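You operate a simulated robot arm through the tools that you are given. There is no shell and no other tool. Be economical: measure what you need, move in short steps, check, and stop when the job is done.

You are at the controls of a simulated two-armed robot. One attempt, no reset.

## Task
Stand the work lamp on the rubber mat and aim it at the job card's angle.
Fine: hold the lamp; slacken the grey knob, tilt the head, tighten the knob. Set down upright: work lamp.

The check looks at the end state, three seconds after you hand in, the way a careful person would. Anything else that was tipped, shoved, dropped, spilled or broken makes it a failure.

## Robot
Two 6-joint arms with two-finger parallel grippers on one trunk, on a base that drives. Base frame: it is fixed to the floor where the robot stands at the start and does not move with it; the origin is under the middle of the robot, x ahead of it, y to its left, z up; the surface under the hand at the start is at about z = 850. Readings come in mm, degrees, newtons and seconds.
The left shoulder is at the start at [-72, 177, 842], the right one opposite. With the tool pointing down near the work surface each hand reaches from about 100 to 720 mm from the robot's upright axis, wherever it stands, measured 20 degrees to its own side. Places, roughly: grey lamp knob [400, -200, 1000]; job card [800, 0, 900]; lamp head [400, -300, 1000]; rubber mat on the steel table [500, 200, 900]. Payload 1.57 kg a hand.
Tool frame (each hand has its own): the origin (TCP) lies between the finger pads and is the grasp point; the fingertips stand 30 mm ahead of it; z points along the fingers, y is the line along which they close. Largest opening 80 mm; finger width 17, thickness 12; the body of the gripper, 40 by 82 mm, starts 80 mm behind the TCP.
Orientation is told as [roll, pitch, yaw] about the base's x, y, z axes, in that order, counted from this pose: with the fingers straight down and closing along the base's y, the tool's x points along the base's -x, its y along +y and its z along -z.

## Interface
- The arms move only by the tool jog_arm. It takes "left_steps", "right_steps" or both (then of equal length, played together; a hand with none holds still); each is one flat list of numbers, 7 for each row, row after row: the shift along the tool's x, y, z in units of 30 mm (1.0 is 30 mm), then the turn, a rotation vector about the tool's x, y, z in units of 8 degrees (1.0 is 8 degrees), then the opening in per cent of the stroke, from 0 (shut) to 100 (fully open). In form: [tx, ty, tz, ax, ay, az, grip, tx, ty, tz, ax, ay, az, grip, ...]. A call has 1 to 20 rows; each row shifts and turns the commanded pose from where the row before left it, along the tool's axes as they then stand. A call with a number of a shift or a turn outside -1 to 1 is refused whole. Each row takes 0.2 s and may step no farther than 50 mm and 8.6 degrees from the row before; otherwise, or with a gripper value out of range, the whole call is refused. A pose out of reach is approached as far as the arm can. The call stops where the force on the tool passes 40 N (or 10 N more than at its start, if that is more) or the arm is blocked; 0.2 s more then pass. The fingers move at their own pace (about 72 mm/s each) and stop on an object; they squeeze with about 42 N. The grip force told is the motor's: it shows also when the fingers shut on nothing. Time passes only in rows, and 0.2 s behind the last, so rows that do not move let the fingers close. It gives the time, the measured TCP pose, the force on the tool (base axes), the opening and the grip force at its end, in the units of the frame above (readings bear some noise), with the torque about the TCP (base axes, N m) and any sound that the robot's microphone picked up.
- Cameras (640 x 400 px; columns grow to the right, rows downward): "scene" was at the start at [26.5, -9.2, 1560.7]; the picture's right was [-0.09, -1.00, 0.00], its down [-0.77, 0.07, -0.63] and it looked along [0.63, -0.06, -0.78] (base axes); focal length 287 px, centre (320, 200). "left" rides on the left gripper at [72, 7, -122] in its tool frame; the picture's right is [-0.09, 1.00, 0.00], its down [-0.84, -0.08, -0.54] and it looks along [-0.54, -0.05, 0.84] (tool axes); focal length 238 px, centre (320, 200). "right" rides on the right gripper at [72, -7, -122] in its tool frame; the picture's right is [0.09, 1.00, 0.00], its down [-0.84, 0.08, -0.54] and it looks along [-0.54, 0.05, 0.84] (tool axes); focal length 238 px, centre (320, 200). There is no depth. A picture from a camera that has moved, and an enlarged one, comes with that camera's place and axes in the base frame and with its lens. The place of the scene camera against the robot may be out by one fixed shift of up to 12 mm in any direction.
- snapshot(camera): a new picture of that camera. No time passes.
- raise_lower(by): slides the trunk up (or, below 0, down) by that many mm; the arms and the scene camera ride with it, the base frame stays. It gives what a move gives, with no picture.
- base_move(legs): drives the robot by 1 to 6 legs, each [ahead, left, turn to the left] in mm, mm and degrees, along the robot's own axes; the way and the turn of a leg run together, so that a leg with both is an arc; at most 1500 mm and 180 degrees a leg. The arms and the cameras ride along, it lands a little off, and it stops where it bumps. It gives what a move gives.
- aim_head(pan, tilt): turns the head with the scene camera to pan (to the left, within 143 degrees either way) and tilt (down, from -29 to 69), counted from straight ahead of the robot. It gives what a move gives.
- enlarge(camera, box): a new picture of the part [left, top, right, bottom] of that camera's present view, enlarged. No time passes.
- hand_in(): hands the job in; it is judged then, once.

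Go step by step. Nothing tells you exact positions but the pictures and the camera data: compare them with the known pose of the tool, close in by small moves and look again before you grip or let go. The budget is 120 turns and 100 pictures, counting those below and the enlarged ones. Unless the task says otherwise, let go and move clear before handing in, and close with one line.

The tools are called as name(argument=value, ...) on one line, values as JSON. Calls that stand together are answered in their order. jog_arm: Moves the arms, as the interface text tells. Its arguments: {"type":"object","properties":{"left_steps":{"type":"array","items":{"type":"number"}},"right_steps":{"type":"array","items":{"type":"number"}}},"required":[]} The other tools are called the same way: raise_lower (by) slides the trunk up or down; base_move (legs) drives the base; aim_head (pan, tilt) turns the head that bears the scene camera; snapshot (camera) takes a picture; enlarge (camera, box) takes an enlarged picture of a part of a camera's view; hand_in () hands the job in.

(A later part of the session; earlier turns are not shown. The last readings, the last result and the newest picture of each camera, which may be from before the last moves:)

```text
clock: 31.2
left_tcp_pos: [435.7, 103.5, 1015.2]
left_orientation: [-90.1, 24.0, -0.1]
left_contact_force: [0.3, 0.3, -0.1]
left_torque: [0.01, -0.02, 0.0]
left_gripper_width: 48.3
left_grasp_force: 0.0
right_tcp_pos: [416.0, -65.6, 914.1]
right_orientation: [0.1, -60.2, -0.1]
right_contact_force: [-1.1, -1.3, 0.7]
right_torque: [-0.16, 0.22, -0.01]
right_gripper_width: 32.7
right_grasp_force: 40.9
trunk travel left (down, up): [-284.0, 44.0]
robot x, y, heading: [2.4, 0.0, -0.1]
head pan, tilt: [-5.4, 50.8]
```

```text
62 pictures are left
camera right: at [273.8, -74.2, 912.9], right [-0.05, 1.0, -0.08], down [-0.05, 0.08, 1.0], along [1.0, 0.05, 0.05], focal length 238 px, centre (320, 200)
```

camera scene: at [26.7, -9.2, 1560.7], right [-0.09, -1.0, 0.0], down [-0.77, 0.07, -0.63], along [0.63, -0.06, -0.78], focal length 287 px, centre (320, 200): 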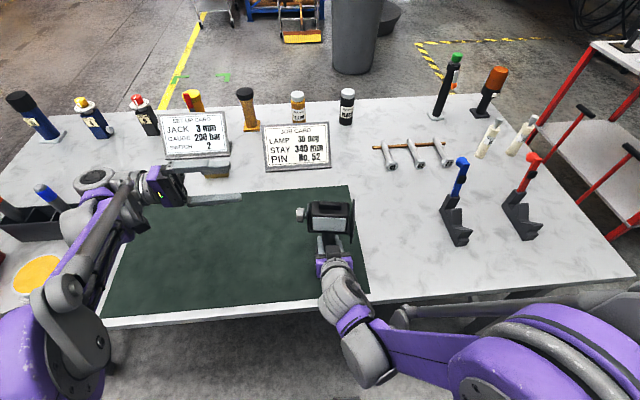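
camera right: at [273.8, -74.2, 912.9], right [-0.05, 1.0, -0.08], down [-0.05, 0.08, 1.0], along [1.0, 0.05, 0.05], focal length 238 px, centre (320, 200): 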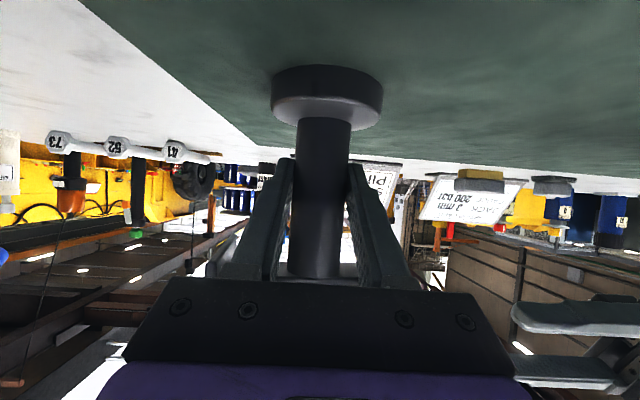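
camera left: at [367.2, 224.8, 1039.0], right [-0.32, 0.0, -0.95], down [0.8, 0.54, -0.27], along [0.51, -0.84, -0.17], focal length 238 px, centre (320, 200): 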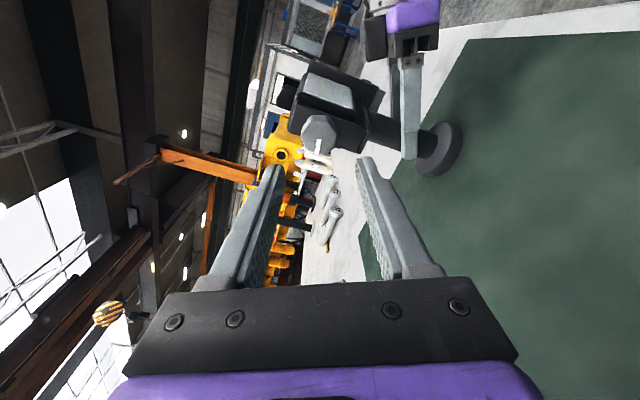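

The lamp stands undisturbed. I raise the left hand and turn it fingers-down.

jog_arm(left_steps=[0.41, -0.914, 0, 0, 0, 0, 60, 0.41, -0.914, 0, 0, 0, 0, 60, 0.41, -0.914, 0, 0, 0, 0, 60, 0.41, -0.914, 0, 0, 0, 0, 60, 0.41, -0.914, 0, 0, 0, 0, 60, 0, 0, 0, 0, 0, 1, 60, 0, 0, 0, 0, 0, 1, 60, 0, 0, 0, 0, 0, 1, 60, 0, 0, 0, -0.9375, 0, 0, 60, 0, 0, 0, -0.9375, 0, 0, 60, 0, 0, 0, -0.9375, 0, 0, 60, 0, 0, 0, -0.9375, 0, 0, 60, 0, 0, 0, -0.9375, 0, 0, 60, 0, 0, 0, -0.9375, 0, 0, 60, 0, 0, 0, -0.9375, 0, 0, 60, 0, 0, 0, -0.9375, 0, 0, 60, 0, 0, 0, -0.9375, 0, 0, 60, 0, 0, 0, -0.9375, 0, 0, 60, 0, 0, 0, -0.9375, 0, 0, 60, 0, 0, 0, -0.9375, 0, 0, 60])

snapshot(camera="left")

enlarge(camera="scene", box=[280, 180, 370, 250])

```text
clock: 35.4
left_tcp_pos: [433.5, 102.4, 1164.9]
left_orientation: [0.1, 0.0, 0.0]
left_contact_force: [-0.3, -1.2, 0.5]
left_torque: [0.0, 0.02, -0.02]
left_gripper_width: 48.0
left_grasp_force: 0.0
right_tcp_pos: [414.7, -66.9, 914.2]
right_orientation: [0.1, -60.2, -0.2]
right_contact_force: [1.2, -1.9, 1.8]
right_torque: [-0.25, 0.0, 0.13]
right_gripper_width: 32.4
right_grasp_force: 40.9
trunk travel left (down, up): [-284.0, 44.0]
robot x, y, heading: [3.0, -3.2, -0.2]
head pan, tilt: [-5.4, 50.8]
```

```text
61 pictures are left
camera left: at [361.6, 107.7, 1287.8], right [0.09, 1.0, 0.0], down [0.84, -0.08, 0.54], along [0.54, -0.05, -0.84], focal length 238 px, centre (320, 200)
```

left: 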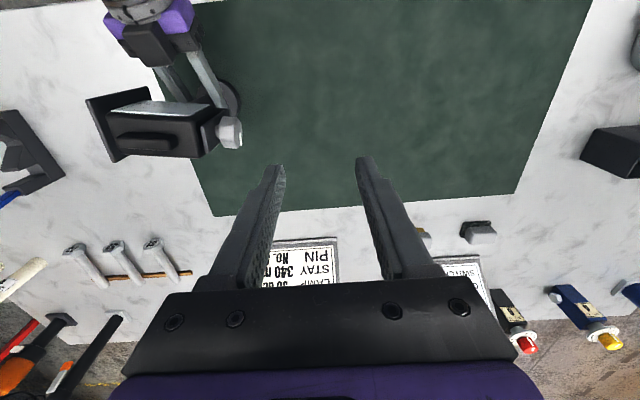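

```text
5.71 times, centred on (325, 215) of scene
camera zoom: at [26.6, -9.5, 1560.6], right [-0.09, -1.0, 0.0], down [-0.77, 0.07, -0.63], along [0.63, -0.06, -0.78], focal length 1640 px, centre (291, 114)
```

zoom: 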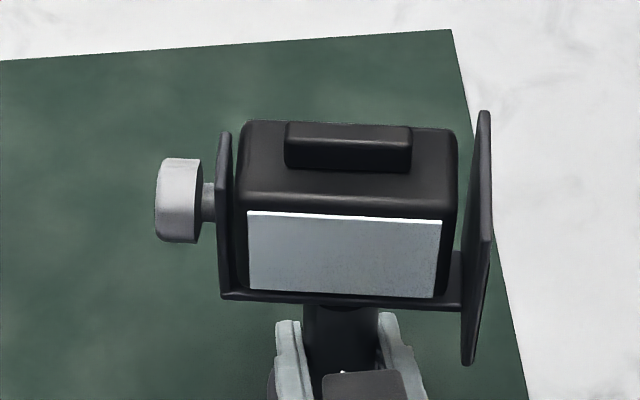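

The yoke is fixed, the head pivots inside it and has a fin on top at about [425, -70, 1054]. I turn the left hand so it closes along x and move it above the fin.

jog_arm(left_steps=[0, 0, 0, 0, 0, 0.9375, 60, 0, 0, 0, 0, 0, 0.9375, 60, 0, 0, 0, 0, 0, 0.9375, 60, 0, 0, 0, 0, 0, 0.9375, 60, 0, 0, 0, 0, 0, 0.9375, 60, 0, 0, 0, 0, 0, 0.9375, 60, 0, 0, 0, 0, 0, 0.9375, 60, 0, 0, 0, 0, 0, 0.9375, 60, 0, 0, 0, 0, 0, 0.9375, 60, 0, 0, 0, 0, 0, 0.9375, 60, 0, 0, 0, 0, 0, 0.9375, 60, 0, 0, 0, 0, 0, 0.9375, 60, -0.8, -0.04, 0.1, 0, 0, 0, 60, -0.8, -0.04, 0.1, 0, 0, 0, 60, -0.8, -0.04, 0.1, 0, 0, 0, 60, -0.8, -0.04, 0.1, 0, 0, 0, 60, -0.8, -0.04, 0.1, 0, 0, 0, 60, -0.8, -0.04, 0.1, 0, 0, 0, 60, -0.8, -0.04, 0.1, 0, 0, 0, 60])

snapshot(camera="left")

snapshot(camera="scene")

```text
clock: 39.4
left_tcp_pos: [423.3, -66.3, 1145.3]
left_orientation: [0.0, 0.0, -90.1]
left_contact_force: [0.4, 1.0, -0.1]
left_torque: [0.03, -0.02, -0.02]
left_gripper_width: 48.4
left_grasp_force: 0.1
right_tcp_pos: [413.7, -67.1, 914.5]
right_orientation: [0.2, -60.3, 0.0]
right_contact_force: [1.7, -3.0, 2.2]
right_torque: [-0.33, -0.02, 0.14]
right_gripper_width: 33.0
right_grasp_force: 41.5
trunk travel left (down, up): [-284.0, 44.0]
robot x, y, heading: [1.7, -0.7, 0.1]
head pan, tilt: [-5.4, 50.8]
```

```text
59 pictures are left
camera left: at [430.6, 4.5, 1267.2], right [1.0, -0.09, 0.0], down [-0.08, -0.84, 0.54], along [-0.05, -0.54, -0.84], focal length 238 px, centre (320, 200)
```

left: 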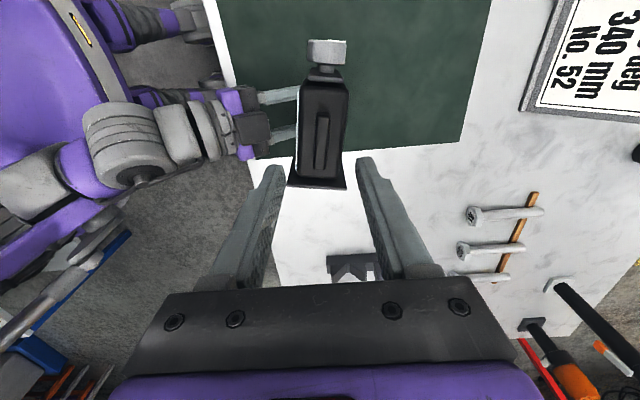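

```text
58 pictures are left
camera scene: at [26.7, -9.8, 1560.7], right [-0.09, -1.0, 0.0], down [-0.77, 0.07, -0.63], along [0.63, -0.06, -0.78], focal length 287 px, centre (320, 200)
```

scene: 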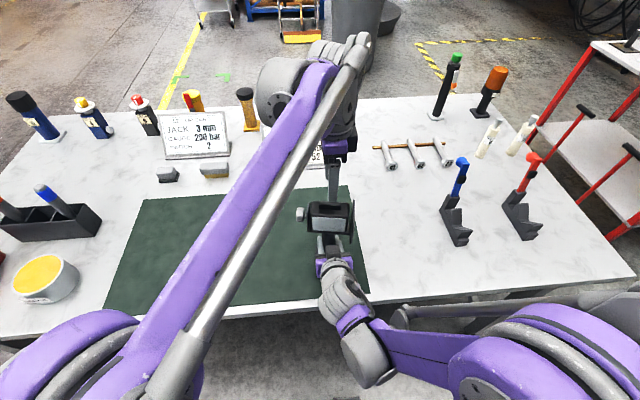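

jog_arm(left_steps=[0, 0.08, 0.7, 0, 0, 0, 50, 0, 0, 0.7, 0, 0, 0, 50, 0, 0, 0.3, 0, 0, 0, 50])

snapshot(camera="left")

enlarge(camera="scene", box=[280, 160, 370, 230])

```text
clock: 40.2
left_tcp_pos: [425.1, -65.4, 1091.6]
left_orientation: [0.0, 0.0, -90.0]
left_contact_force: [-0.5, 1.3, 0.3]
left_torque: [-0.02, 0.02, 0.0]
left_gripper_width: 39.9
left_grasp_force: 0.0
right_tcp_pos: [415.6, -67.0, 913.5]
right_orientation: [0.1, -60.3, -0.1]
right_contact_force: [1.2, -2.3, 2.1]
right_torque: [0.03, -0.04, 0.05]
right_gripper_width: 32.8
right_grasp_force: 41.0
trunk travel left (down, up): [-284.0, 44.0]
robot x, y, heading: [-3.6, 0.8, -0.0]
head pan, tilt: [-5.4, 50.8]
```

```text
57 pictures are left
camera left: at [433.0, 5.8, 1214.9], right [1.0, -0.09, 0.0], down [-0.08, -0.84, 0.54], along [-0.05, -0.54, -0.84], focal length 238 px, centre (320, 200)
```

left: 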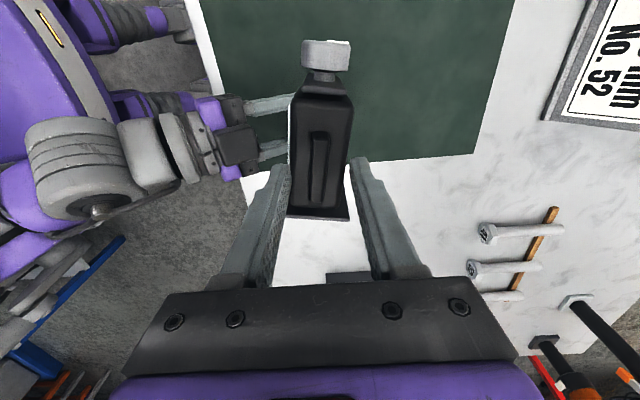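

```text
5.71 times, centred on (325, 195) of scene
camera zoom: at [26.7, -9.5, 1560.7], right [-0.09, -1.0, 0.0], down [-0.77, 0.07, -0.63], along [0.63, -0.06, -0.78], focal length 1640 px, centre (291, 229)
```

zoom: 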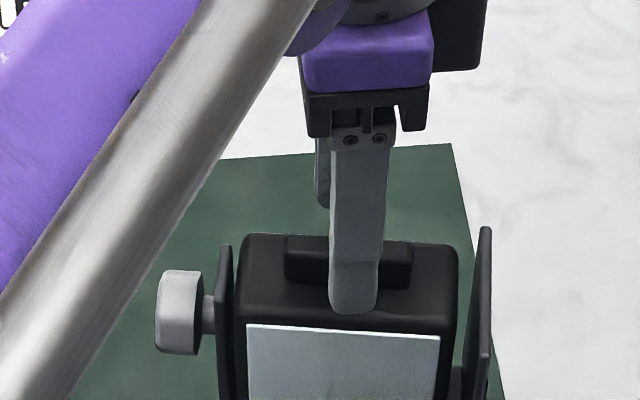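

jog_arm(left_steps=[0, 0, 0.22, 0, 0, 0, 40, 0, 0.02, 0.2, 0, 0, 0, 30, 0, 0, 0, 0, 0, 0, 0, 0, 0, 0, 0, 0, 0, 0, 0, 0, 0, 0, 0, 0, 0])

snapshot(camera="left")

enlarge(camera="scene", box=[280, 170, 370, 240])

```text
clock: 41.4
left_tcp_pos: [427.1, -64.4, 1081.9]
left_orientation: [-0.1, 0.1, -90.1]
left_contact_force: [-14.5, -0.3, 12.4]
left_torque: [-0.13, 0.72, -0.59]
left_gripper_width: 14.5
left_grasp_force: 30.8
right_tcp_pos: [414.9, -66.3, 914.3]
right_orientation: [0.1, -60.4, 0.0]
right_contact_force: [16.8, -2.9, 0.3]
right_torque: [0.07, 1.08, 0.49]
right_gripper_width: 32.7
right_grasp_force: 40.6
trunk travel left (down, up): [-284.0, 44.0]
robot x, y, heading: [-0.0, -2.9, -0.1]
head pan, tilt: [-5.4, 50.8]
```

```text
55 pictures are left
camera left: at [433.7, 5.6, 1203.8], right [1.0, -0.09, 0.0], down [-0.08, -0.84, 0.54], along [-0.05, -0.54, -0.84], focal length 238 px, centre (320, 200)
```

left: 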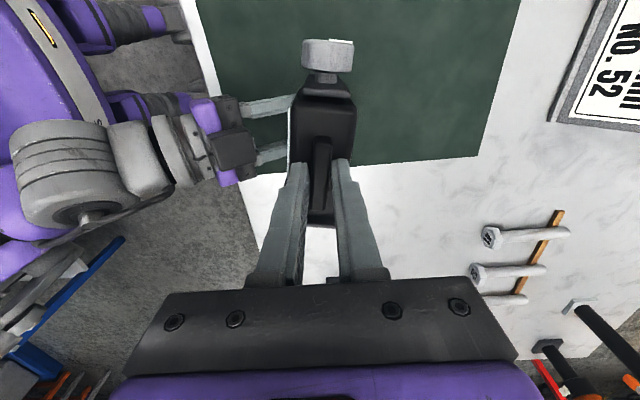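

```text
5.71 times, centred on (325, 205) of scene
camera zoom: at [26.4, -9.3, 1560.7], right [-0.09, -1.0, 0.0], down [-0.77, 0.07, -0.63], along [0.63, -0.06, -0.78], focal length 1640 px, centre (291, 171)
```

zoom: 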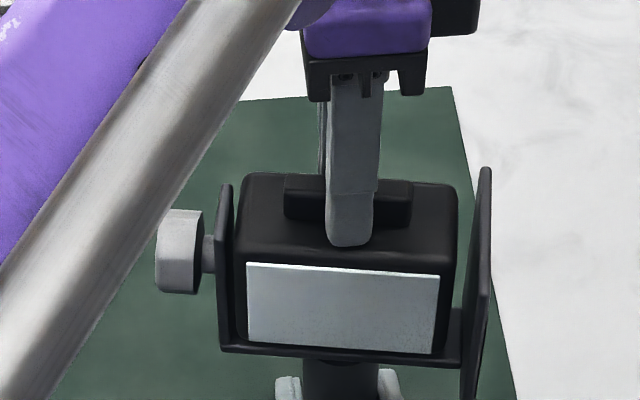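

The fin is gripped. I try the first 7.5° about the pivot and check the forces to see whether the head is slack.

jog_arm(left_steps=[0, -0.04, -0.04, 0, 0, 0, 0, 0, -0.1425, 0.025, -0.469, 0, 0, 0, 0, -0.1425, 0.025, -0.469, 0, 0, 0])

snapshot(camera="left")

enlarge(camera="scene", box=[280, 170, 370, 240])

```text
clock: 42.2
left_tcp_pos: [418.4, -64.4, 1080.8]
left_orientation: [7.7, 0.0, -90.0]
left_contact_force: [-7.5, 2.7, 17.9]
left_torque: [-0.22, 0.49, -0.59]
left_gripper_width: 14.5
left_grasp_force: 30.7
right_tcp_pos: [415.1, -67.2, 914.6]
right_orientation: [0.0, -60.1, -0.1]
right_contact_force: [15.0, -4.2, 0.3]
right_torque: [0.26, -0.41, 0.53]
right_gripper_width: 32.7
right_grasp_force: 40.7
trunk travel left (down, up): [-284.0, 44.0]
robot x, y, heading: [-2.3, 0.5, 0.0]
head pan, tilt: [-5.4, 50.8]
```

```text
53 pictures are left
camera left: at [408.7, 6.2, 1202.8], right [0.99, -0.09, 0.13], down [-0.15, -0.84, 0.53], along [0.06, -0.54, -0.84], focal length 238 px, centre (320, 200)
```

left: 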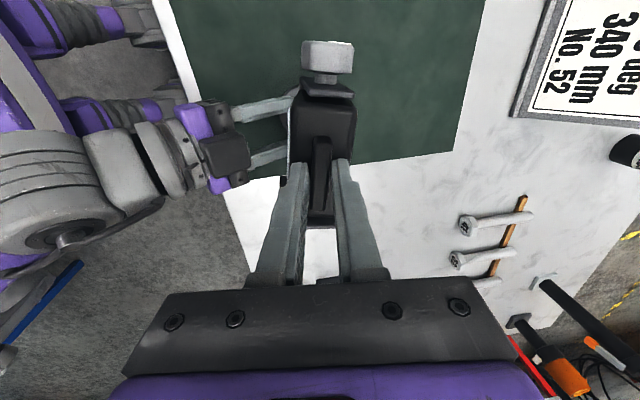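

```text
5.71 times, centred on (325, 205) of scene
camera zoom: at [26.4, -9.2, 1560.8], right [-0.09, -1.0, 0.0], down [-0.77, 0.07, -0.63], along [0.63, -0.06, -0.78], focal length 1640 px, centre (291, 171)
```

zoom: 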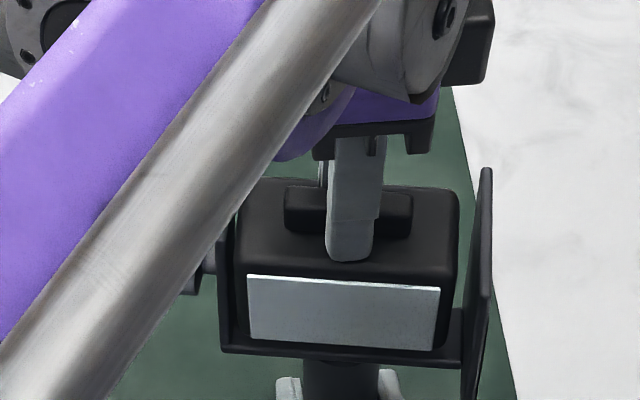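

The head turns freely in the yoke. I continue to 30°.

jog_arm(left_steps=[0, -0.1425, 0, -0.469, 0, 0, 0, 0, -0.1425, 0.025, -0.469, 0, 0, 0, 0, -0.1425, 0.015, -0.469, 0, 0, 0, 0, -0.1425, 0.025, -0.469, 0, 0, 0, 0, -0.1425, 0.015, -0.469, 0, 0, 0, 0, -0.1425, 0.025, -0.469, 0, 0, 0, 0, 0, 0, 0, 0, 0, 0])

snapshot(camera="left")

enlarge(camera="scene", box=[280, 170, 370, 240])

```text
clock: 43.5
left_tcp_pos: [397.5, -64.4, 1073.8]
left_orientation: [26.9, 0.1, -89.9]
left_contact_force: [-3.8, 5.8, 9.9]
left_torque: [-0.49, 0.08, -0.69]
left_gripper_width: 13.6
left_grasp_force: 30.5
right_tcp_pos: [413.2, -66.4, 914.4]
right_orientation: [0.0, -60.2, -0.1]
right_contact_force: [1.3, -5.0, 10.2]
right_torque: [0.55, 0.14, 0.59]
right_gripper_width: 32.8
right_grasp_force: 40.8
trunk travel left (down, up): [-284.0, 44.0]
robot x, y, heading: [-4.1, 3.3, 0.2]
head pan, tilt: [-5.4, 50.8]
stopped in row 6 (left hand): the force on the tool passed its limit at 43 N (the readings are from after the stop); the commanded pose is now the measured one
```

```text
51 pictures are left
camera left: at [347.3, 5.8, 1185.5], right [0.89, -0.09, 0.45], down [-0.31, -0.84, 0.45], along [0.33, -0.54, -0.77], focal length 238 px, centre (320, 200)
```

left: 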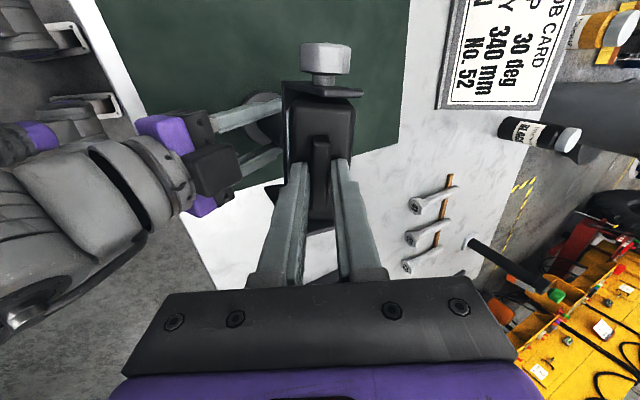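

```text
5.71 times, centred on (325, 205) of scene
camera zoom: at [24.5, -8.7, 1560.6], right [-0.09, -1.0, 0.0], down [-0.77, 0.07, -0.63], along [0.63, -0.06, -0.77], focal length 1640 px, centre (291, 171)
```

zoom: 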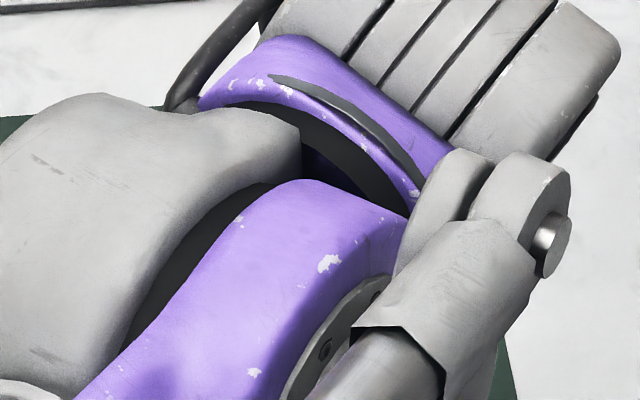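

It stopped at about 27° on a force spike, residual forces are small. I go the remaining 3° in small steps.

jog_arm(left_steps=[0, -0.04, -0.01, -0.13, 0, 0, 0, 0, -0.04, 0.0, -0.13, 0, 0, 0, 0, -0.04, 0.0, -0.13, 0, 0, 0])

```text
clock: 44.3
left_tcp_pos: [394.4, -64.7, 1072.7]
left_orientation: [29.9, -0.1, -89.9]
left_contact_force: [-3.5, 8.5, 2.9]
left_torque: [-0.16, 0.22, -0.52]
left_gripper_width: 13.8
left_grasp_force: 30.1
right_tcp_pos: [413.7, -67.4, 913.9]
right_orientation: [0.0, -60.2, -0.1]
right_contact_force: [-1.5, -7.9, 14.2]
right_torque: [0.77, 0.2, 0.45]
right_gripper_width: 32.6
right_grasp_force: 40.7
trunk travel left (down, up): [-284.0, 44.0]
robot x, y, heading: [1.8, -3.3, 0.0]
head pan, tilt: [-5.4, 50.8]
```

The hand is at 30°. I release the fin, retreat and look whether the head stays.

jog_arm(left_steps=[0, 0, 0, 0, 0, 0, 35, 0, 0, 0, 0, 0, 0, 35, 0, 0, 0, 0, 0, 0, 35, 0, 0, -0.9, 0, 0, 0, 35, 0, 0, -0.9, 0, 0, 0, 35, 0, 0, -0.9, 0, 0, 0, 35, 0, 0, 0, 0.9375, 0, 0, 35, 0, 0, 0, 0.9375, 0, 0, 35, 0, 0, 0, 0.9375, 0, 0, 35, 0, 0, 0, 0.9375, 0, 0, 35])

snapshot(camera="left")

snapshot(camera="scene")

```text
clock: 46.5
left_tcp_pos: [353.8, -63.7, 1140.7]
left_orientation: [-0.3, 0.1, -90.0]
left_contact_force: [0.4, 0.0, 0.8]
left_torque: [-0.02, 0.0, 0.0]
left_gripper_width: 28.1
left_grasp_force: 0.1
right_tcp_pos: [415.6, -65.9, 914.4]
right_orientation: [-0.1, -60.1, -0.1]
right_contact_force: [-0.4, 1.1, 0.6]
right_torque: [0.11, -0.12, 0.08]
right_gripper_width: 32.8
right_grasp_force: 41.0
trunk travel left (down, up): [-284.0, 44.0]
robot x, y, heading: [-1.2, 0.1, -0.2]
head pan, tilt: [-5.4, 50.8]
```

```text
49 pictures are left
camera left: at [361.3, 6.1, 1263.7], right [1.0, -0.09, 0.0], down [-0.07, -0.84, 0.54], along [-0.05, -0.54, -0.84], focal length 238 px, centre (320, 200)
```

left: 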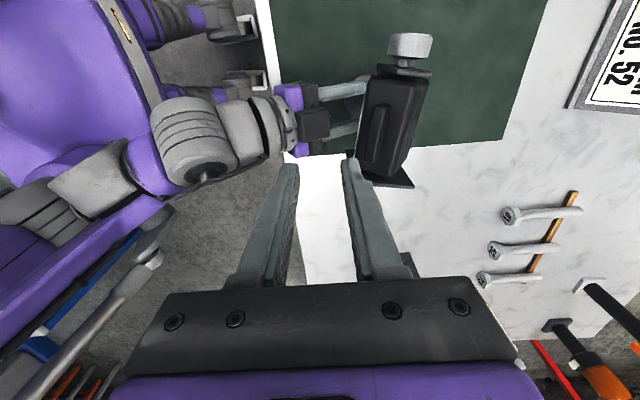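

```text
48 pictures are left
camera scene: at [26.2, -9.1, 1560.7], right [-0.09, -1.0, 0.0], down [-0.77, 0.07, -0.63], along [0.63, -0.06, -0.78], focal length 287 px, centre (320, 200)
```

scene: 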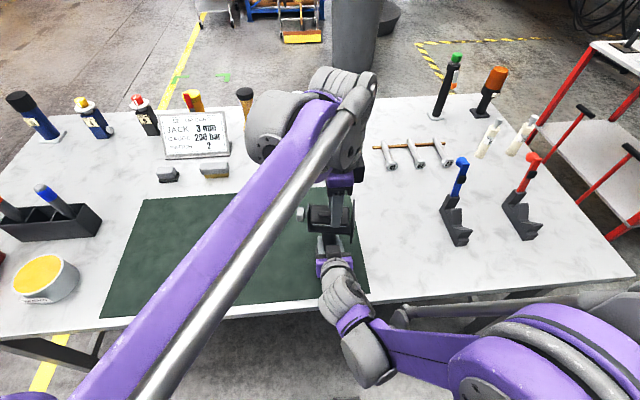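

The head stays tilted by itself. I swing the left hand round to view the dial from the -y side.

jog_arm(left_steps=[0, 0, 0, 0, 0, -0.9375, 35, 0, 0, 0, 0, 0, -0.9375, 35, 0, 0, 0, 0, 0, -0.9375, 35, 0, 0, 0, 0, 0, -0.9375, 35, 0, 0, 0, 0, 0, -0.9375, 35, 0, 0, 0, 0, 0, -0.9375, 35, 0, 0, 0, 0, 0, -0.9375, 35, 0, 0, 0, 0, 0, -0.9375, 35, 0, 0, 0, 0, 0, -0.9375, 35, 0, 0, 0, 0, 0, -0.9375, 35, 0, 0, 0, 0, 0, -0.9375, 35, 0, 0, 0, 0, 0, -0.9375, 35, -0.42, -0.755, -0.1, 0, 0, 0, 35, -0.42, -0.755, -0.1, 0, 0, 0, 35, -0.42, -0.755, -0.1, 0, 0, 0, 35, -0.42, -0.755, -0.1, 0, 0, 0, 35, -0.42, -0.755, -0.1, 0, 0, 0, 35, -0.42, -0.755, -0.1, 0, 0, 0, 35])

jog_arm(left_steps=[0, 0, 0, 0, 0, -0.9375, 35, 0, 0, 0, 0, 0, -0.9375, 35, 0, 0, 0, 0, 0, -0.9375, 35, 0, 0, 0, 0, 0, -0.9375, 35, 0, 0, 0, 0, 0, -0.9375, 35, 0, 0, 0, 0, 0, -0.9375, 35, 0, 0, 0, 0, 0, -0.9375, 35, 0, 0, 0, 0, 0, -0.9375, 35, 0, 0, 0, 0, 0, -0.9375, 35, 0, 0, 0, 0, 0, -0.9375, 35, 0, 0, 0, 0, 0, -0.9375, 35, 0, 0, 0, 0, 0, -0.9375, 35, 0, 0, 0.6, 0, 0, 0, 35, 0, 0, 0.6, 0, 0, 0, 35])

snapshot(camera="left")

```text
clock: 50.3
left_tcp_pos: [429.9, -201.8, 1158.1]
left_orientation: [0.1, 0.2, 0.0]
left_contact_force: [0.5, -1.0, 0.4]
left_torque: [0.01, -0.01, 0.02]
left_gripper_width: 27.9
left_grasp_force: 0.0
right_tcp_pos: [414.1, -67.1, 915.0]
right_orientation: [-0.1, -60.1, -0.2]
right_contact_force: [0.0, 3.5, 0.9]
right_torque: [0.19, -0.15, 0.16]
right_gripper_width: 32.7
right_grasp_force: 41.0
trunk travel left (down, up): [-284.0, 44.0]
robot x, y, heading: [1.4, -0.1, -0.3]
head pan, tilt: [-5.4, 50.8]
```

```text
clock: 53.3
left_tcp_pos: [429.8, -200.2, 1123.0]
left_orientation: [0.1, 0.0, 90.2]
left_contact_force: [-0.4, 0.5, 0.4]
left_torque: [0.02, 0.01, 0.0]
left_gripper_width: 28.0
left_grasp_force: 0.1
right_tcp_pos: [414.1, -66.5, 914.4]
right_orientation: [-0.1, -60.1, -0.1]
right_contact_force: [-1.5, 3.9, 0.5]
right_torque: [0.22, -0.08, 0.14]
right_gripper_width: 32.7
right_grasp_force: 40.7
trunk travel left (down, up): [-284.0, 44.0]
robot x, y, heading: [-1.1, -1.9, 0.2]
head pan, tilt: [-5.4, 50.8]
```

```text
47 pictures are left
camera left: at [423.6, -273.3, 1245.5], right [-1.0, 0.09, 0.0], down [0.08, 0.84, 0.54], along [0.05, 0.54, -0.84], focal length 238 px, centre (320, 200)
```

left: 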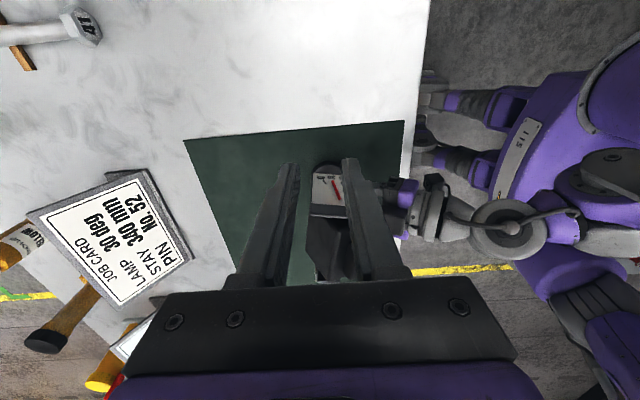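

jog_arm(left_steps=[0, 0, 0, 0, 0, 0, 100, 0, 0, 0, 0, 0, 0, 100])

enlarge(camera="left", box=[300, 150, 364, 214])

```text
clock: 53.9
left_tcp_pos: [429.5, -200.3, 1123.2]
left_orientation: [0.2, 0.1, 90.0]
left_contact_force: [0.0, 0.3, 0.2]
left_torque: [-0.01, 0.0, 0.03]
left_gripper_width: 79.8
left_grasp_force: 0.0
right_tcp_pos: [414.5, -68.0, 913.5]
right_orientation: [-0.1, -60.1, -0.1]
right_contact_force: [-0.9, 3.4, 0.1]
right_torque: [0.22, -0.15, 0.14]
right_gripper_width: 32.8
right_grasp_force: 40.5
trunk travel left (down, up): [-284.0, 44.0]
robot x, y, heading: [1.4, 1.9, -0.1]
head pan, tilt: [-5.4, 50.8]
```

```text
6.25 times, centred on (332, 182) of left
camera zoom: at [423.5, -273.4, 1245.7], right [-1.0, 0.09, 0.0], down [0.08, 0.84, 0.54], along [0.05, 0.54, -0.84], focal length 1490 px, centre (245, 312)
```

zoom: 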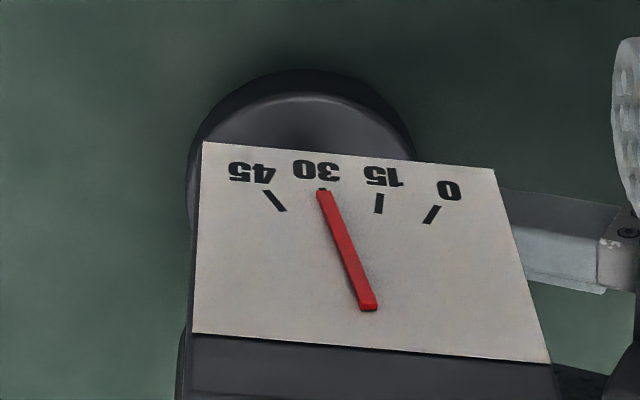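

The pointer reads exactly 30. Now I bring the left hand back to the knob to tighten it.

jog_arm(left_steps=[0, 0, -0.8, 0, 0, 0, 100, 0, 0, -0.8, 0, 0, 0, 100, 0, 0, 0, 0, 0, 0.9375, 100, 0, 0, 0, 0, 0, 0.9375, 100, 0, 0, 0, 0, 0, 0.9375, 100, 0, 0, 0, 0, 0, 0.9375, 100, 0, 0, 0, 0, 0, 0.9375, 100, 0, 0, 0, 0, 0, 0.9375, 100, 0, 0, 0, 0, 0, 0.9375, 100, 0, 0, 0, 0, 0, 0.9375, 100, 0, 0, 0, 0, 0, 0.9375, 100, 0, 0, 0, 0, 0, 0.9375, 100, 0, 0, 0, 0, 0, 0.9375, 100, 0, 0, 0, 0, 0, 0.9375, 100, 0, 1, 0, 0, 0, 0, 100, 0, 1, 0, 0, 0, 0, 100, 0, 1, 0, 0, 0, 0, 100, 0, 1, 0, 0, 0, 0, 100, 0, 1, 0, 0, 0, 0, 100, 0, 1, 0, 0, 0, 0, 100])

jog_arm(left_steps=[0, 0.9, 0, 0, 0, 0, 100, 0, 0.9, 0, 0, 0, 0, 100, 0, 0.9, 0, 0, 0, 0, 100, 0, 0.9, 0, 0, 0, 0, 100, 0, 0.9, 0, 0, 0, 0, 100, 0, 0, 0, 0.9375, 0, 0, 80, 0, 0, 0, 0.9375, 0, 0, 80, 0, 0, 0, 0.9375, 0, 0, 80, 0, 0, 0, 0.9375, 0, 0, 80, 0, 0, 0, 0.9375, 0, 0, 80, 0, 0, 0, 0.9375, 0, 0, 80, 0, 0, 0, 0.9375, 0, 0, 80, 0, 0, 0, 0.9375, 0, 0, 80, 0, 0, 0, 0.9375, 0, 0, 80, 0, 0, 0, 0.9375, 0, 0, 80, 0, 0, 0, 0.9375, 0, 0, 80, 0, 0, 0, 0.9375, 0, 0, 80])

```text
clock: 58.1
left_tcp_pos: [431.6, -20.2, 1172.0]
left_orientation: [0.0, 0.1, 0.0]
left_contact_force: [-0.6, 0.3, 0.6]
left_torque: [-0.04, -0.01, 0.03]
left_gripper_width: 79.8
left_grasp_force: 0.1
right_tcp_pos: [414.6, -66.9, 913.3]
right_orientation: [-0.1, -60.1, -0.2]
right_contact_force: [-1.2, -0.2, 0.4]
right_torque: [0.13, -0.12, 0.01]
right_gripper_width: 32.7
right_grasp_force: 40.8
trunk travel left (down, up): [-284.0, 44.0]
robot x, y, heading: [-2.0, -1.5, -0.0]
head pan, tilt: [-5.4, 50.8]
```

```text
clock: 61.7
left_tcp_pos: [430.0, 114.2, 1170.9]
left_orientation: [-90.1, 0.2, 0.0]
left_contact_force: [0.7, -0.4, 0.0]
left_torque: [0.03, -0.02, -0.01]
left_gripper_width: 64.1
left_grasp_force: 0.0
right_tcp_pos: [414.3, -66.6, 913.5]
right_orientation: [0.1, -60.1, -0.1]
right_contact_force: [-2.2, 2.0, -0.2]
right_torque: [0.17, 0.01, 0.1]
right_gripper_width: 32.4
right_grasp_force: 40.7
trunk travel left (down, up): [-284.0, 44.0]
robot x, y, heading: [-2.7, 2.6, 0.2]
head pan, tilt: [-5.4, 50.8]
```

jog_arm(left_steps=[-0.017, 0.86, 0.19, 0, 0, 0, 80, -0.017, 0.86, 0.19, 0, 0, 0, 80, -0.017, 0.86, 0.19, 0, 0, 0, 80, -0.017, 0.86, 0.19, 0, 0, 0, 80, -0.017, 0.86, 0.19, 0, 0, 0, 80, -0.017, 0.87, 0.19, 0, 0, 0, 80, 0, 0, 0, 0, 0, -0.958, 80, 0, 0, 0, 0, 0, -0.958, 80, 0, 0, 0, 0, 0, -0.958, 80, 0, 0, 0, 0, 0, -0.958, 80, 0, 0, 0, 0, 0, -0.958, 80, 0, 0, 0, 0, 0, -0.958, 80, 0, 0, 0, 0, 0, -0.958, 80, 0, 0, 0, 0, 0, -0.958, 80, 0, 0, 0, 0, 0, -0.958, 80])

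snapshot(camera="left")

enlarge(camera="scene", box=[260, 180, 350, 250])

```text
clock: 64.9
left_tcp_pos: [433.1, 81.0, 1016.0]
left_orientation: [-90.0, 69.2, 0.1]
left_contact_force: [0.1, -0.6, -0.7]
left_torque: [0.03, -0.04, 0.0]
left_gripper_width: 63.8
left_grasp_force: 0.0
right_tcp_pos: [414.8, -66.9, 915.1]
right_orientation: [0.0, -60.0, -0.3]
right_contact_force: [-2.5, 2.2, 0.3]
right_torque: [0.18, 0.02, 0.11]
right_gripper_width: 32.8
right_grasp_force: 41.2
trunk travel left (down, up): [-284.0, 44.0]
robot x, y, heading: [1.7, -0.2, -0.2]
head pan, tilt: [-5.4, 50.8]
```

```text
45 pictures are left
camera left: at [400.7, 201.0, 1081.6], right [-0.9, 0.0, -0.44], down [0.37, 0.54, -0.75], along [0.24, -0.84, -0.49], focal length 238 px, centre (320, 200)
```

left: 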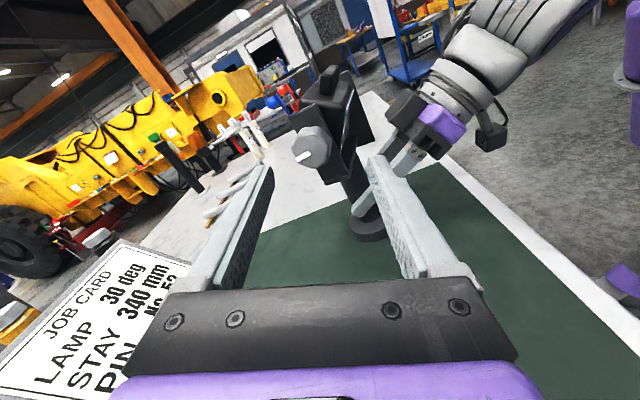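

```text
5.71 times, centred on (305, 215) of scene
camera zoom: at [26.3, -9.1, 1560.7], right [-0.09, -1.0, 0.0], down [-0.77, 0.07, -0.63], along [0.63, -0.06, -0.78], focal length 1640 px, centre (406, 114)
```

zoom: 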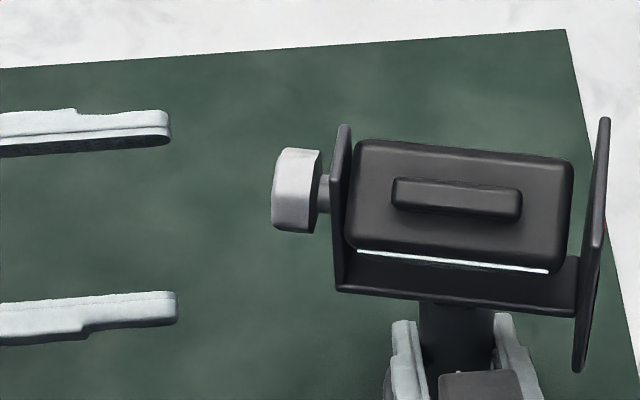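

The lamp got turned about 3° on its post; the knob is now near x=438. I align the left hand's position and yaw to it and advance half way.

jog_arm(left_steps=[-0.093, -0.286, 0, -0.35, 0.135, 0, 80, 0, 0, 0.6, 0, 0, 0, 80, 0, 0, 0.4, 0, 0, 0, 80])

snapshot(camera="left")

enlarge(camera="scene", box=[260, 180, 350, 250])

```text
clock: 65.7
left_tcp_pos: [439.5, 50.0, 1016.2]
left_orientation: [-89.9, 69.2, -2.9]
left_contact_force: [0.0, 0.2, 0.8]
left_torque: [0.01, -0.01, 0.0]
left_gripper_width: 64.1
left_grasp_force: 0.0
right_tcp_pos: [413.2, -66.4, 913.5]
right_orientation: [0.0, -60.1, 0.0]
right_contact_force: [-1.9, 0.8, -0.1]
right_torque: [0.14, 0.04, 0.06]
right_gripper_width: 32.3
right_grasp_force: 41.1
trunk travel left (down, up): [-284.0, 44.0]
robot x, y, heading: [3.1, 0.7, -0.1]
head pan, tilt: [-5.4, 50.8]
```

```text
43 pictures are left
camera left: at [414.2, 172.2, 1081.3], right [-0.9, 0.05, -0.44], down [0.4, 0.52, -0.75], along [0.19, -0.85, -0.49], focal length 238 px, centre (320, 200)
```

left: 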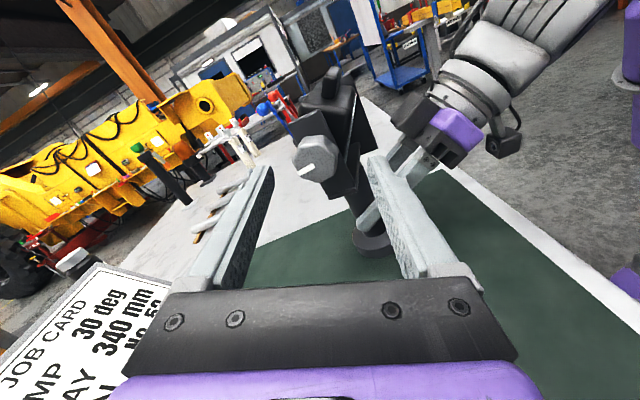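

```text
5.71 times, centred on (305, 215) of scene
camera zoom: at [26.3, -9.1, 1560.7], right [-0.09, -1.0, 0.0], down [-0.77, 0.07, -0.63], along [0.63, -0.06, -0.78], focal length 1640 px, centre (406, 114)
```

zoom: 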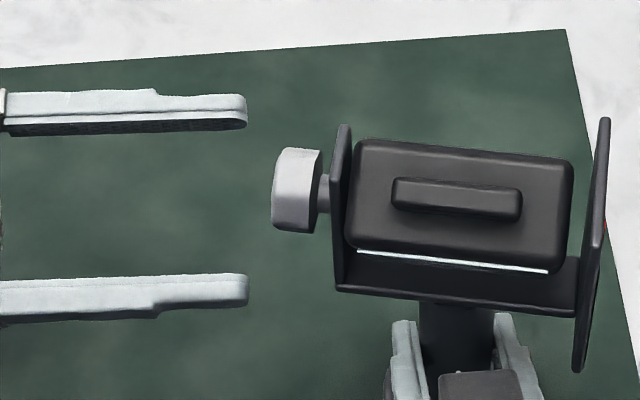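

jog_arm(left_steps=[0, 0, 0.5, 0, 0, 0, 80, 0, 0, 0.43, 0, 0, 0, 80, 0, 0, 0, 0, 0, 0, 0, 0, 0, 0, 0, 0, 0, 0, 0, 0, 0, 0, 0, 0, 0])

snapshot(camera="left")

```text
clock: 66.9
left_tcp_pos: [438.9, 22.6, 1016.8]
left_orientation: [-90.3, 68.8, -3.1]
left_contact_force: [14.6, 4.3, 14.1]
left_torque: [-0.07, -0.12, 0.52]
left_gripper_width: 33.7
left_grasp_force: 40.8
right_tcp_pos: [414.2, -66.7, 914.1]
right_orientation: [-0.2, -60.0, 0.0]
right_contact_force: [-11.1, 0.8, -0.3]
right_torque: [-0.1, -1.07, 0.55]
right_gripper_width: 32.3
right_grasp_force: 40.3
trunk travel left (down, up): [-284.0, 44.0]
robot x, y, heading: [-3.3, 0.4, -0.1]
head pan, tilt: [-5.4, 50.8]
```

```text
41 pictures are left
camera left: at [413.2, 145.1, 1081.7], right [-0.9, 0.04, -0.44], down [0.4, 0.52, -0.75], along [0.2, -0.85, -0.48], focal length 238 px, centre (320, 200)
```

left: 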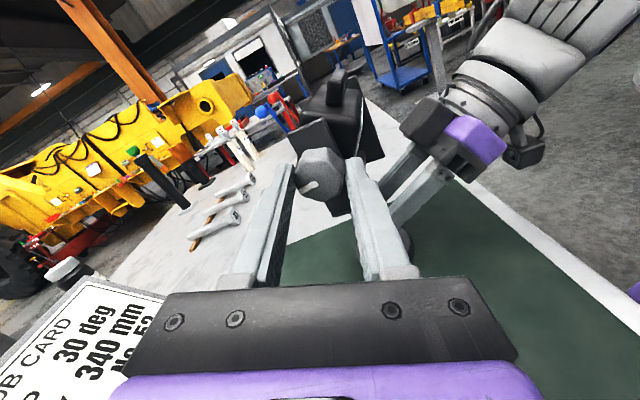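

Knob gripped. I relieve the side load and turn clockwise 72°.

jog_arm(left_steps=[0.03, -0.08, 0, 0, 0, 0, 0, 0, 0, 0, 0, 0, 0.9, 0, 0, 0, 0, 0, 0, 0.9, 0, 0, 0, 0, 0, 0, 0.9, 0, 0, 0, 0, 0, 0, 0.9, 0, 0, 0, 0, 0, 0, 0.9, 0, 0, 0, 0, 0, 0, 0.9, 0, 0, 0, 0, 0, 0, 0.9, 0, 0, 0, 0, 0, 0, 0.9, 0, 0, 0, 0, 0, 0, 0.9, 0, 0, 0, 0, 0, 0, 0.9, 0])

snapshot(camera="left")

enlarge(camera="scene", box=[260, 180, 350, 250])

```text
clock: 69.3
left_tcp_pos: [439.8, 21.3, 1016.7]
left_orientation: [-89.9, -3.0, -3.0]
left_contact_force: [-7.3, -10.0, -19.1]
left_torque: [0.56, -0.02, -0.67]
left_gripper_width: 32.1
left_grasp_force: 40.8
right_tcp_pos: [414.2, -66.9, 914.2]
right_orientation: [0.0, -60.0, -0.2]
right_contact_force: [7.9, 10.9, 18.2]
right_torque: [0.52, 0.23, 0.25]
right_gripper_width: 32.4
right_grasp_force: 41.3
trunk travel left (down, up): [-284.0, 44.0]
robot x, y, heading: [2.4, -0.3, -0.2]
head pan, tilt: [-5.4, 50.8]
```

```text
40 pictures are left
camera left: at [375.5, 146.2, 1007.6], right [0.14, 0.0, -0.99], down [0.86, 0.5, 0.12], along [0.49, -0.87, 0.08], focal length 238 px, centre (320, 200)
```

left: 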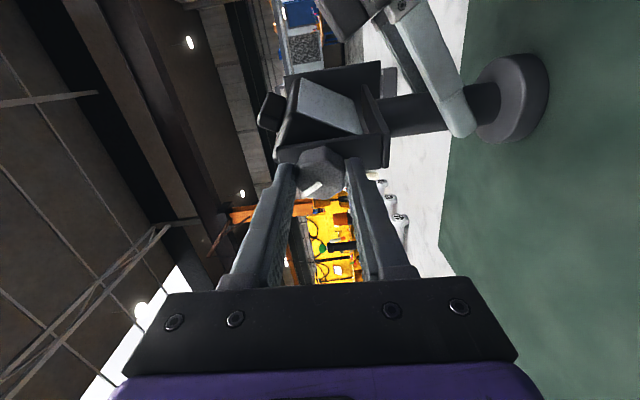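

```text
5.71 times, centred on (305, 215) of scene
camera zoom: at [26.9, -9.3, 1560.6], right [-0.09, -1.0, 0.0], down [-0.77, 0.07, -0.63], along [0.63, -0.06, -0.78], focal length 1640 px, centre (406, 114)
```

zoom: 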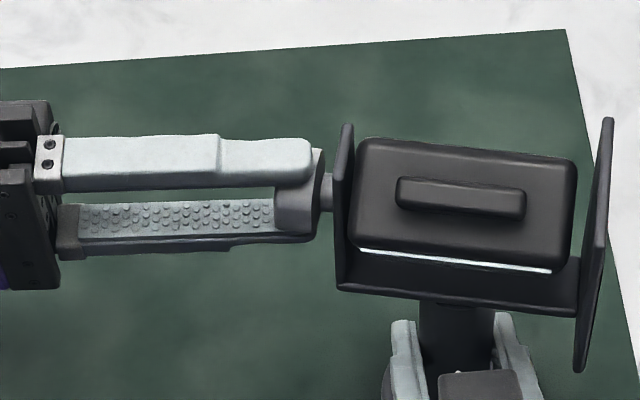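

jog_arm(left_steps=[0.03, 0.07, 0.04, 0, 0, 0.5, 0, 0, 0, 0, 0, 0, 0.9, 0, 0, 0, 0, 0, 0, 0.9, 0, 0, 0, 0, 0, 0, 0.9, 0, 0, 0, 0, 0, 0, 0.9, 0])

snapshot(camera="left")

enlarge(camera="scene", box=[260, 180, 350, 250])

```text
clock: 70.5
left_tcp_pos: [439.6, 21.3, 1017.1]
left_orientation: [-90.1, -36.0, -2.8]
left_contact_force: [6.7, 7.3, 5.6]
left_torque: [-1.1, 0.21, 0.5]
left_gripper_width: 32.0
left_grasp_force: 41.4
right_tcp_pos: [414.8, -66.0, 913.8]
right_orientation: [-0.1, -60.1, -0.2]
right_contact_force: [0.0, -2.8, 7.5]
right_torque: [0.92, -1.05, 0.11]
right_gripper_width: 32.6
right_grasp_force: 40.8
trunk travel left (down, up): [-284.0, 44.0]
robot x, y, heading: [1.9, -2.2, -0.3]
head pan, tilt: [-5.4, 50.8]
```

```text
38 pictures are left
camera left: at [391.5, 144.9, 969.6], right [0.66, -0.04, -0.75], down [0.66, 0.51, 0.55], along [0.36, -0.86, 0.36], focal length 238 px, centre (320, 200)
```

left: 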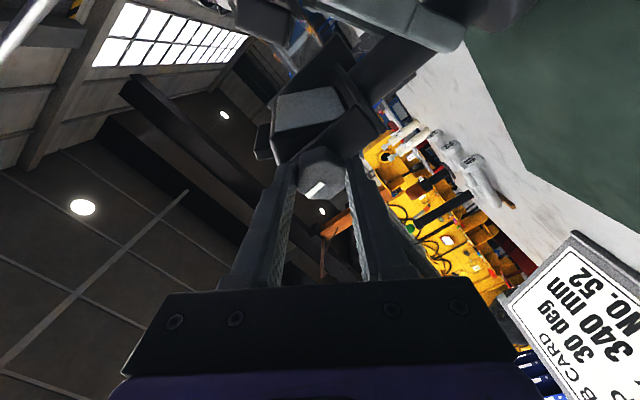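

```text
5.71 times, centred on (305, 215) of scene
camera zoom: at [26.4, -8.5, 1560.7], right [-0.09, -1.0, 0.0], down [-0.77, 0.07, -0.63], along [0.63, -0.06, -0.78], focal length 1640 px, centre (406, 114)
```

zoom: 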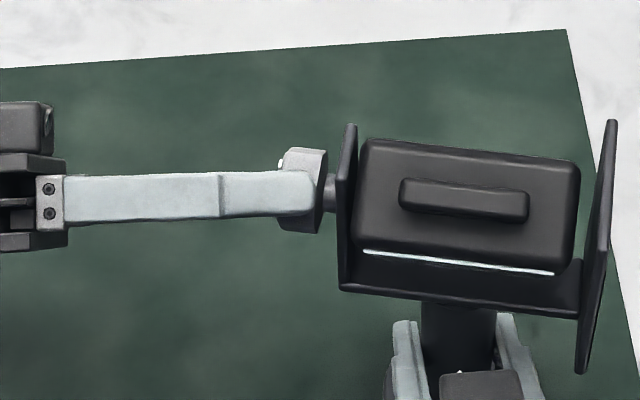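

The knob is about back at its starting mark; I tighten further until it resists.

jog_arm(left_steps=[0, 0, 0, 0, 0, 0.9, 0, 0, 0, 0, 0, 0, 0.9, 0, 0, 0, 0, 0, 0, 0.9, 0, 0, 0, 0, 0, 0, 0.9, 0])

snapshot(camera="left")

enlarge(camera="scene", box=[260, 180, 350, 250])

```text
clock: 71.5
left_tcp_pos: [439.7, 20.6, 1015.6]
left_orientation: [-89.8, -64.7, -3.3]
left_contact_force: [1.0, 4.7, -1.0]
left_torque: [-0.21, 0.54, -0.28]
left_gripper_width: 33.2
left_grasp_force: 41.2
right_tcp_pos: [414.4, -66.7, 915.5]
right_orientation: [-0.1, -60.1, 0.0]
right_contact_force: [-1.4, -5.4, 10.5]
right_torque: [0.41, -0.72, 0.26]
right_gripper_width: 32.8
right_grasp_force: 41.4
trunk travel left (down, up): [-284.0, 44.0]
robot x, y, heading: [0.4, -3.0, 0.2]
head pan, tilt: [-5.4, 50.8]
```

```text
36 pictures are left
camera left: at [420.8, 142.5, 948.8], right [0.94, -0.05, -0.34], down [0.32, 0.53, 0.79], along [0.14, -0.85, 0.51], focal length 238 px, centre (320, 200)
```

left: 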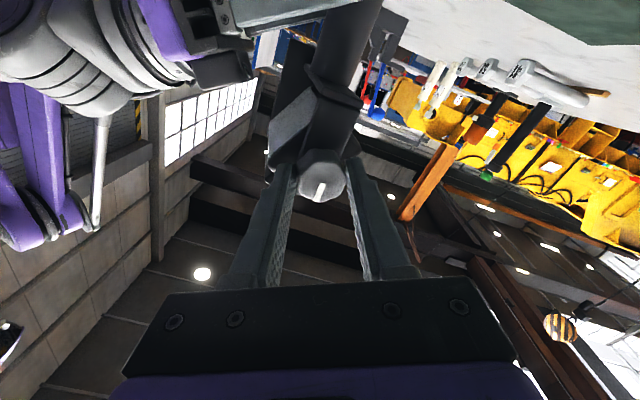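

```text
5.71 times, centred on (305, 215) of scene
camera zoom: at [26.0, -9.3, 1560.6], right [-0.09, -1.0, 0.0], down [-0.77, 0.07, -0.63], along [0.63, -0.06, -0.77], focal length 1640 px, centre (406, 114)
```

zoom: 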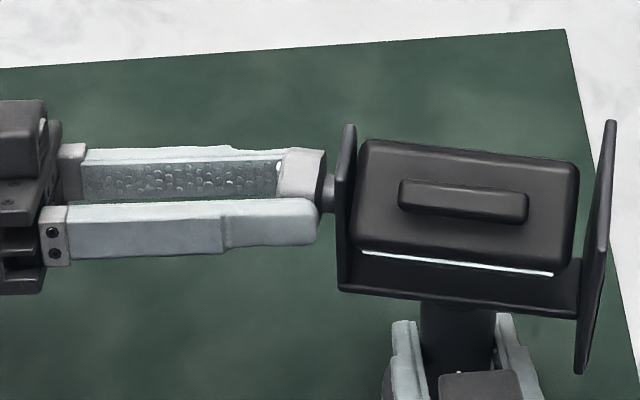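

The fingers slipped over the knob at its stop: it is tight. I release the left hand and back off.

jog_arm(left_steps=[0, 0, 0, 0, 0, 0, 70, 0, 0, 0, 0, 0, 0, 70, 0, 0, -0.9, 0, 0, 0, 70, 0, 0, -0.9, 0, 0, 0, 70, 0, 0, -0.9, 0, 0, 0, 70, 0, 0, -0.9, 0, 0, 0, 70])

jog_arm(right_steps=[0, 0, 0, 0, 0, 0, 60, 0, 0, 0, 0, 0, 0, 65, 0, 0, -0.5, 0, 0, 0, 65, 0, 0, -0.9, 0, 0, 0, 65, 0, 0, -0.9, 0, 0, 0, 65, 0, 0, -0.9, 0, 0, 0, 65, 0, 0, -0.9, 0, 0, 0, 65])

snapshot(camera="scene")

snapshot(camera="right")

```text
clock: 72.9
left_tcp_pos: [445.2, 131.0, 1015.7]
left_orientation: [-90.0, -64.5, -3.0]
left_contact_force: [-0.5, -0.7, -0.2]
left_torque: [0.01, -0.02, -0.03]
left_gripper_width: 55.9
left_grasp_force: 0.0
right_tcp_pos: [413.8, -66.7, 914.7]
right_orientation: [0.0, -60.2, 0.0]
right_contact_force: [-0.5, -0.6, 0.4]
right_torque: [-0.01, 0.03, -0.03]
right_gripper_width: 32.4
right_grasp_force: 41.0
trunk travel left (down, up): [-284.0, 44.0]
robot x, y, heading: [-1.2, -1.0, 0.0]
head pan, tilt: [-5.4, 50.8]
```

```text
clock: 74.5
left_tcp_pos: [444.7, 129.4, 1017.5]
left_orientation: [-89.9, -64.7, -3.0]
left_contact_force: [-0.3, 0.7, -0.6]
left_torque: [-0.02, 0.01, -0.01]
left_gripper_width: 56.0
left_grasp_force: 0.0
right_tcp_pos: [306.2, -68.4, 975.4]
right_orientation: [0.0, -60.1, -0.2]
right_contact_force: [-1.0, -0.5, -0.7]
right_torque: [-0.01, -0.05, 0.03]
right_gripper_width: 51.8
right_grasp_force: 0.1
trunk travel left (down, up): [-284.0, 44.0]
robot x, y, heading: [0.8, 0.9, 0.1]
head pan, tilt: [-5.4, 50.8]
```

```text
34 pictures are left
camera scene: at [25.2, -10.2, 1560.6], right [-0.09, -1.0, 0.0], down [-0.77, 0.07, -0.63], along [0.63, -0.06, -0.77], focal length 287 px, centre (320, 200)
```

scene: 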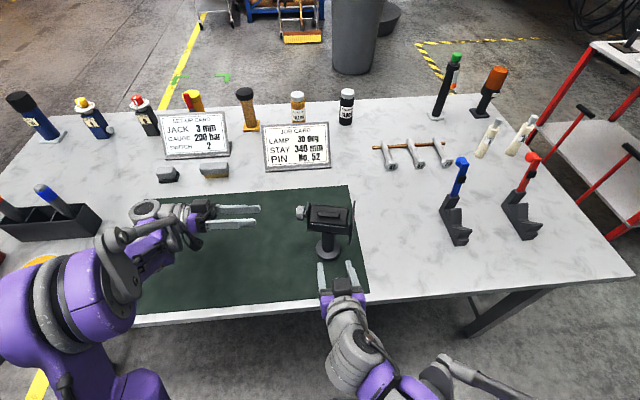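

```text
33 pictures are left
camera right: at [165.2, -75.5, 974.3], right [-0.04, 1.0, -0.08], down [-0.05, 0.08, 1.0], along [1.0, 0.05, 0.05], focal length 238 px, centre (320, 200)
```

right: 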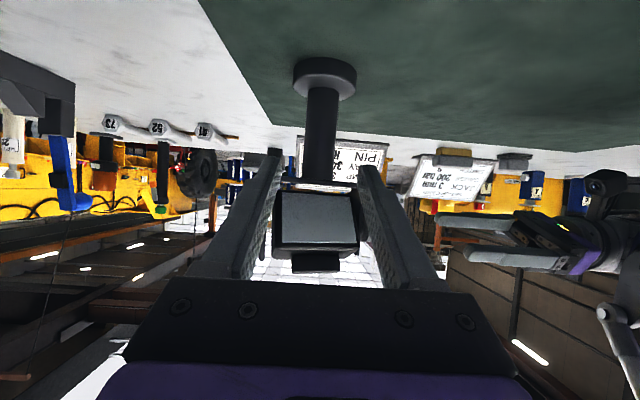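

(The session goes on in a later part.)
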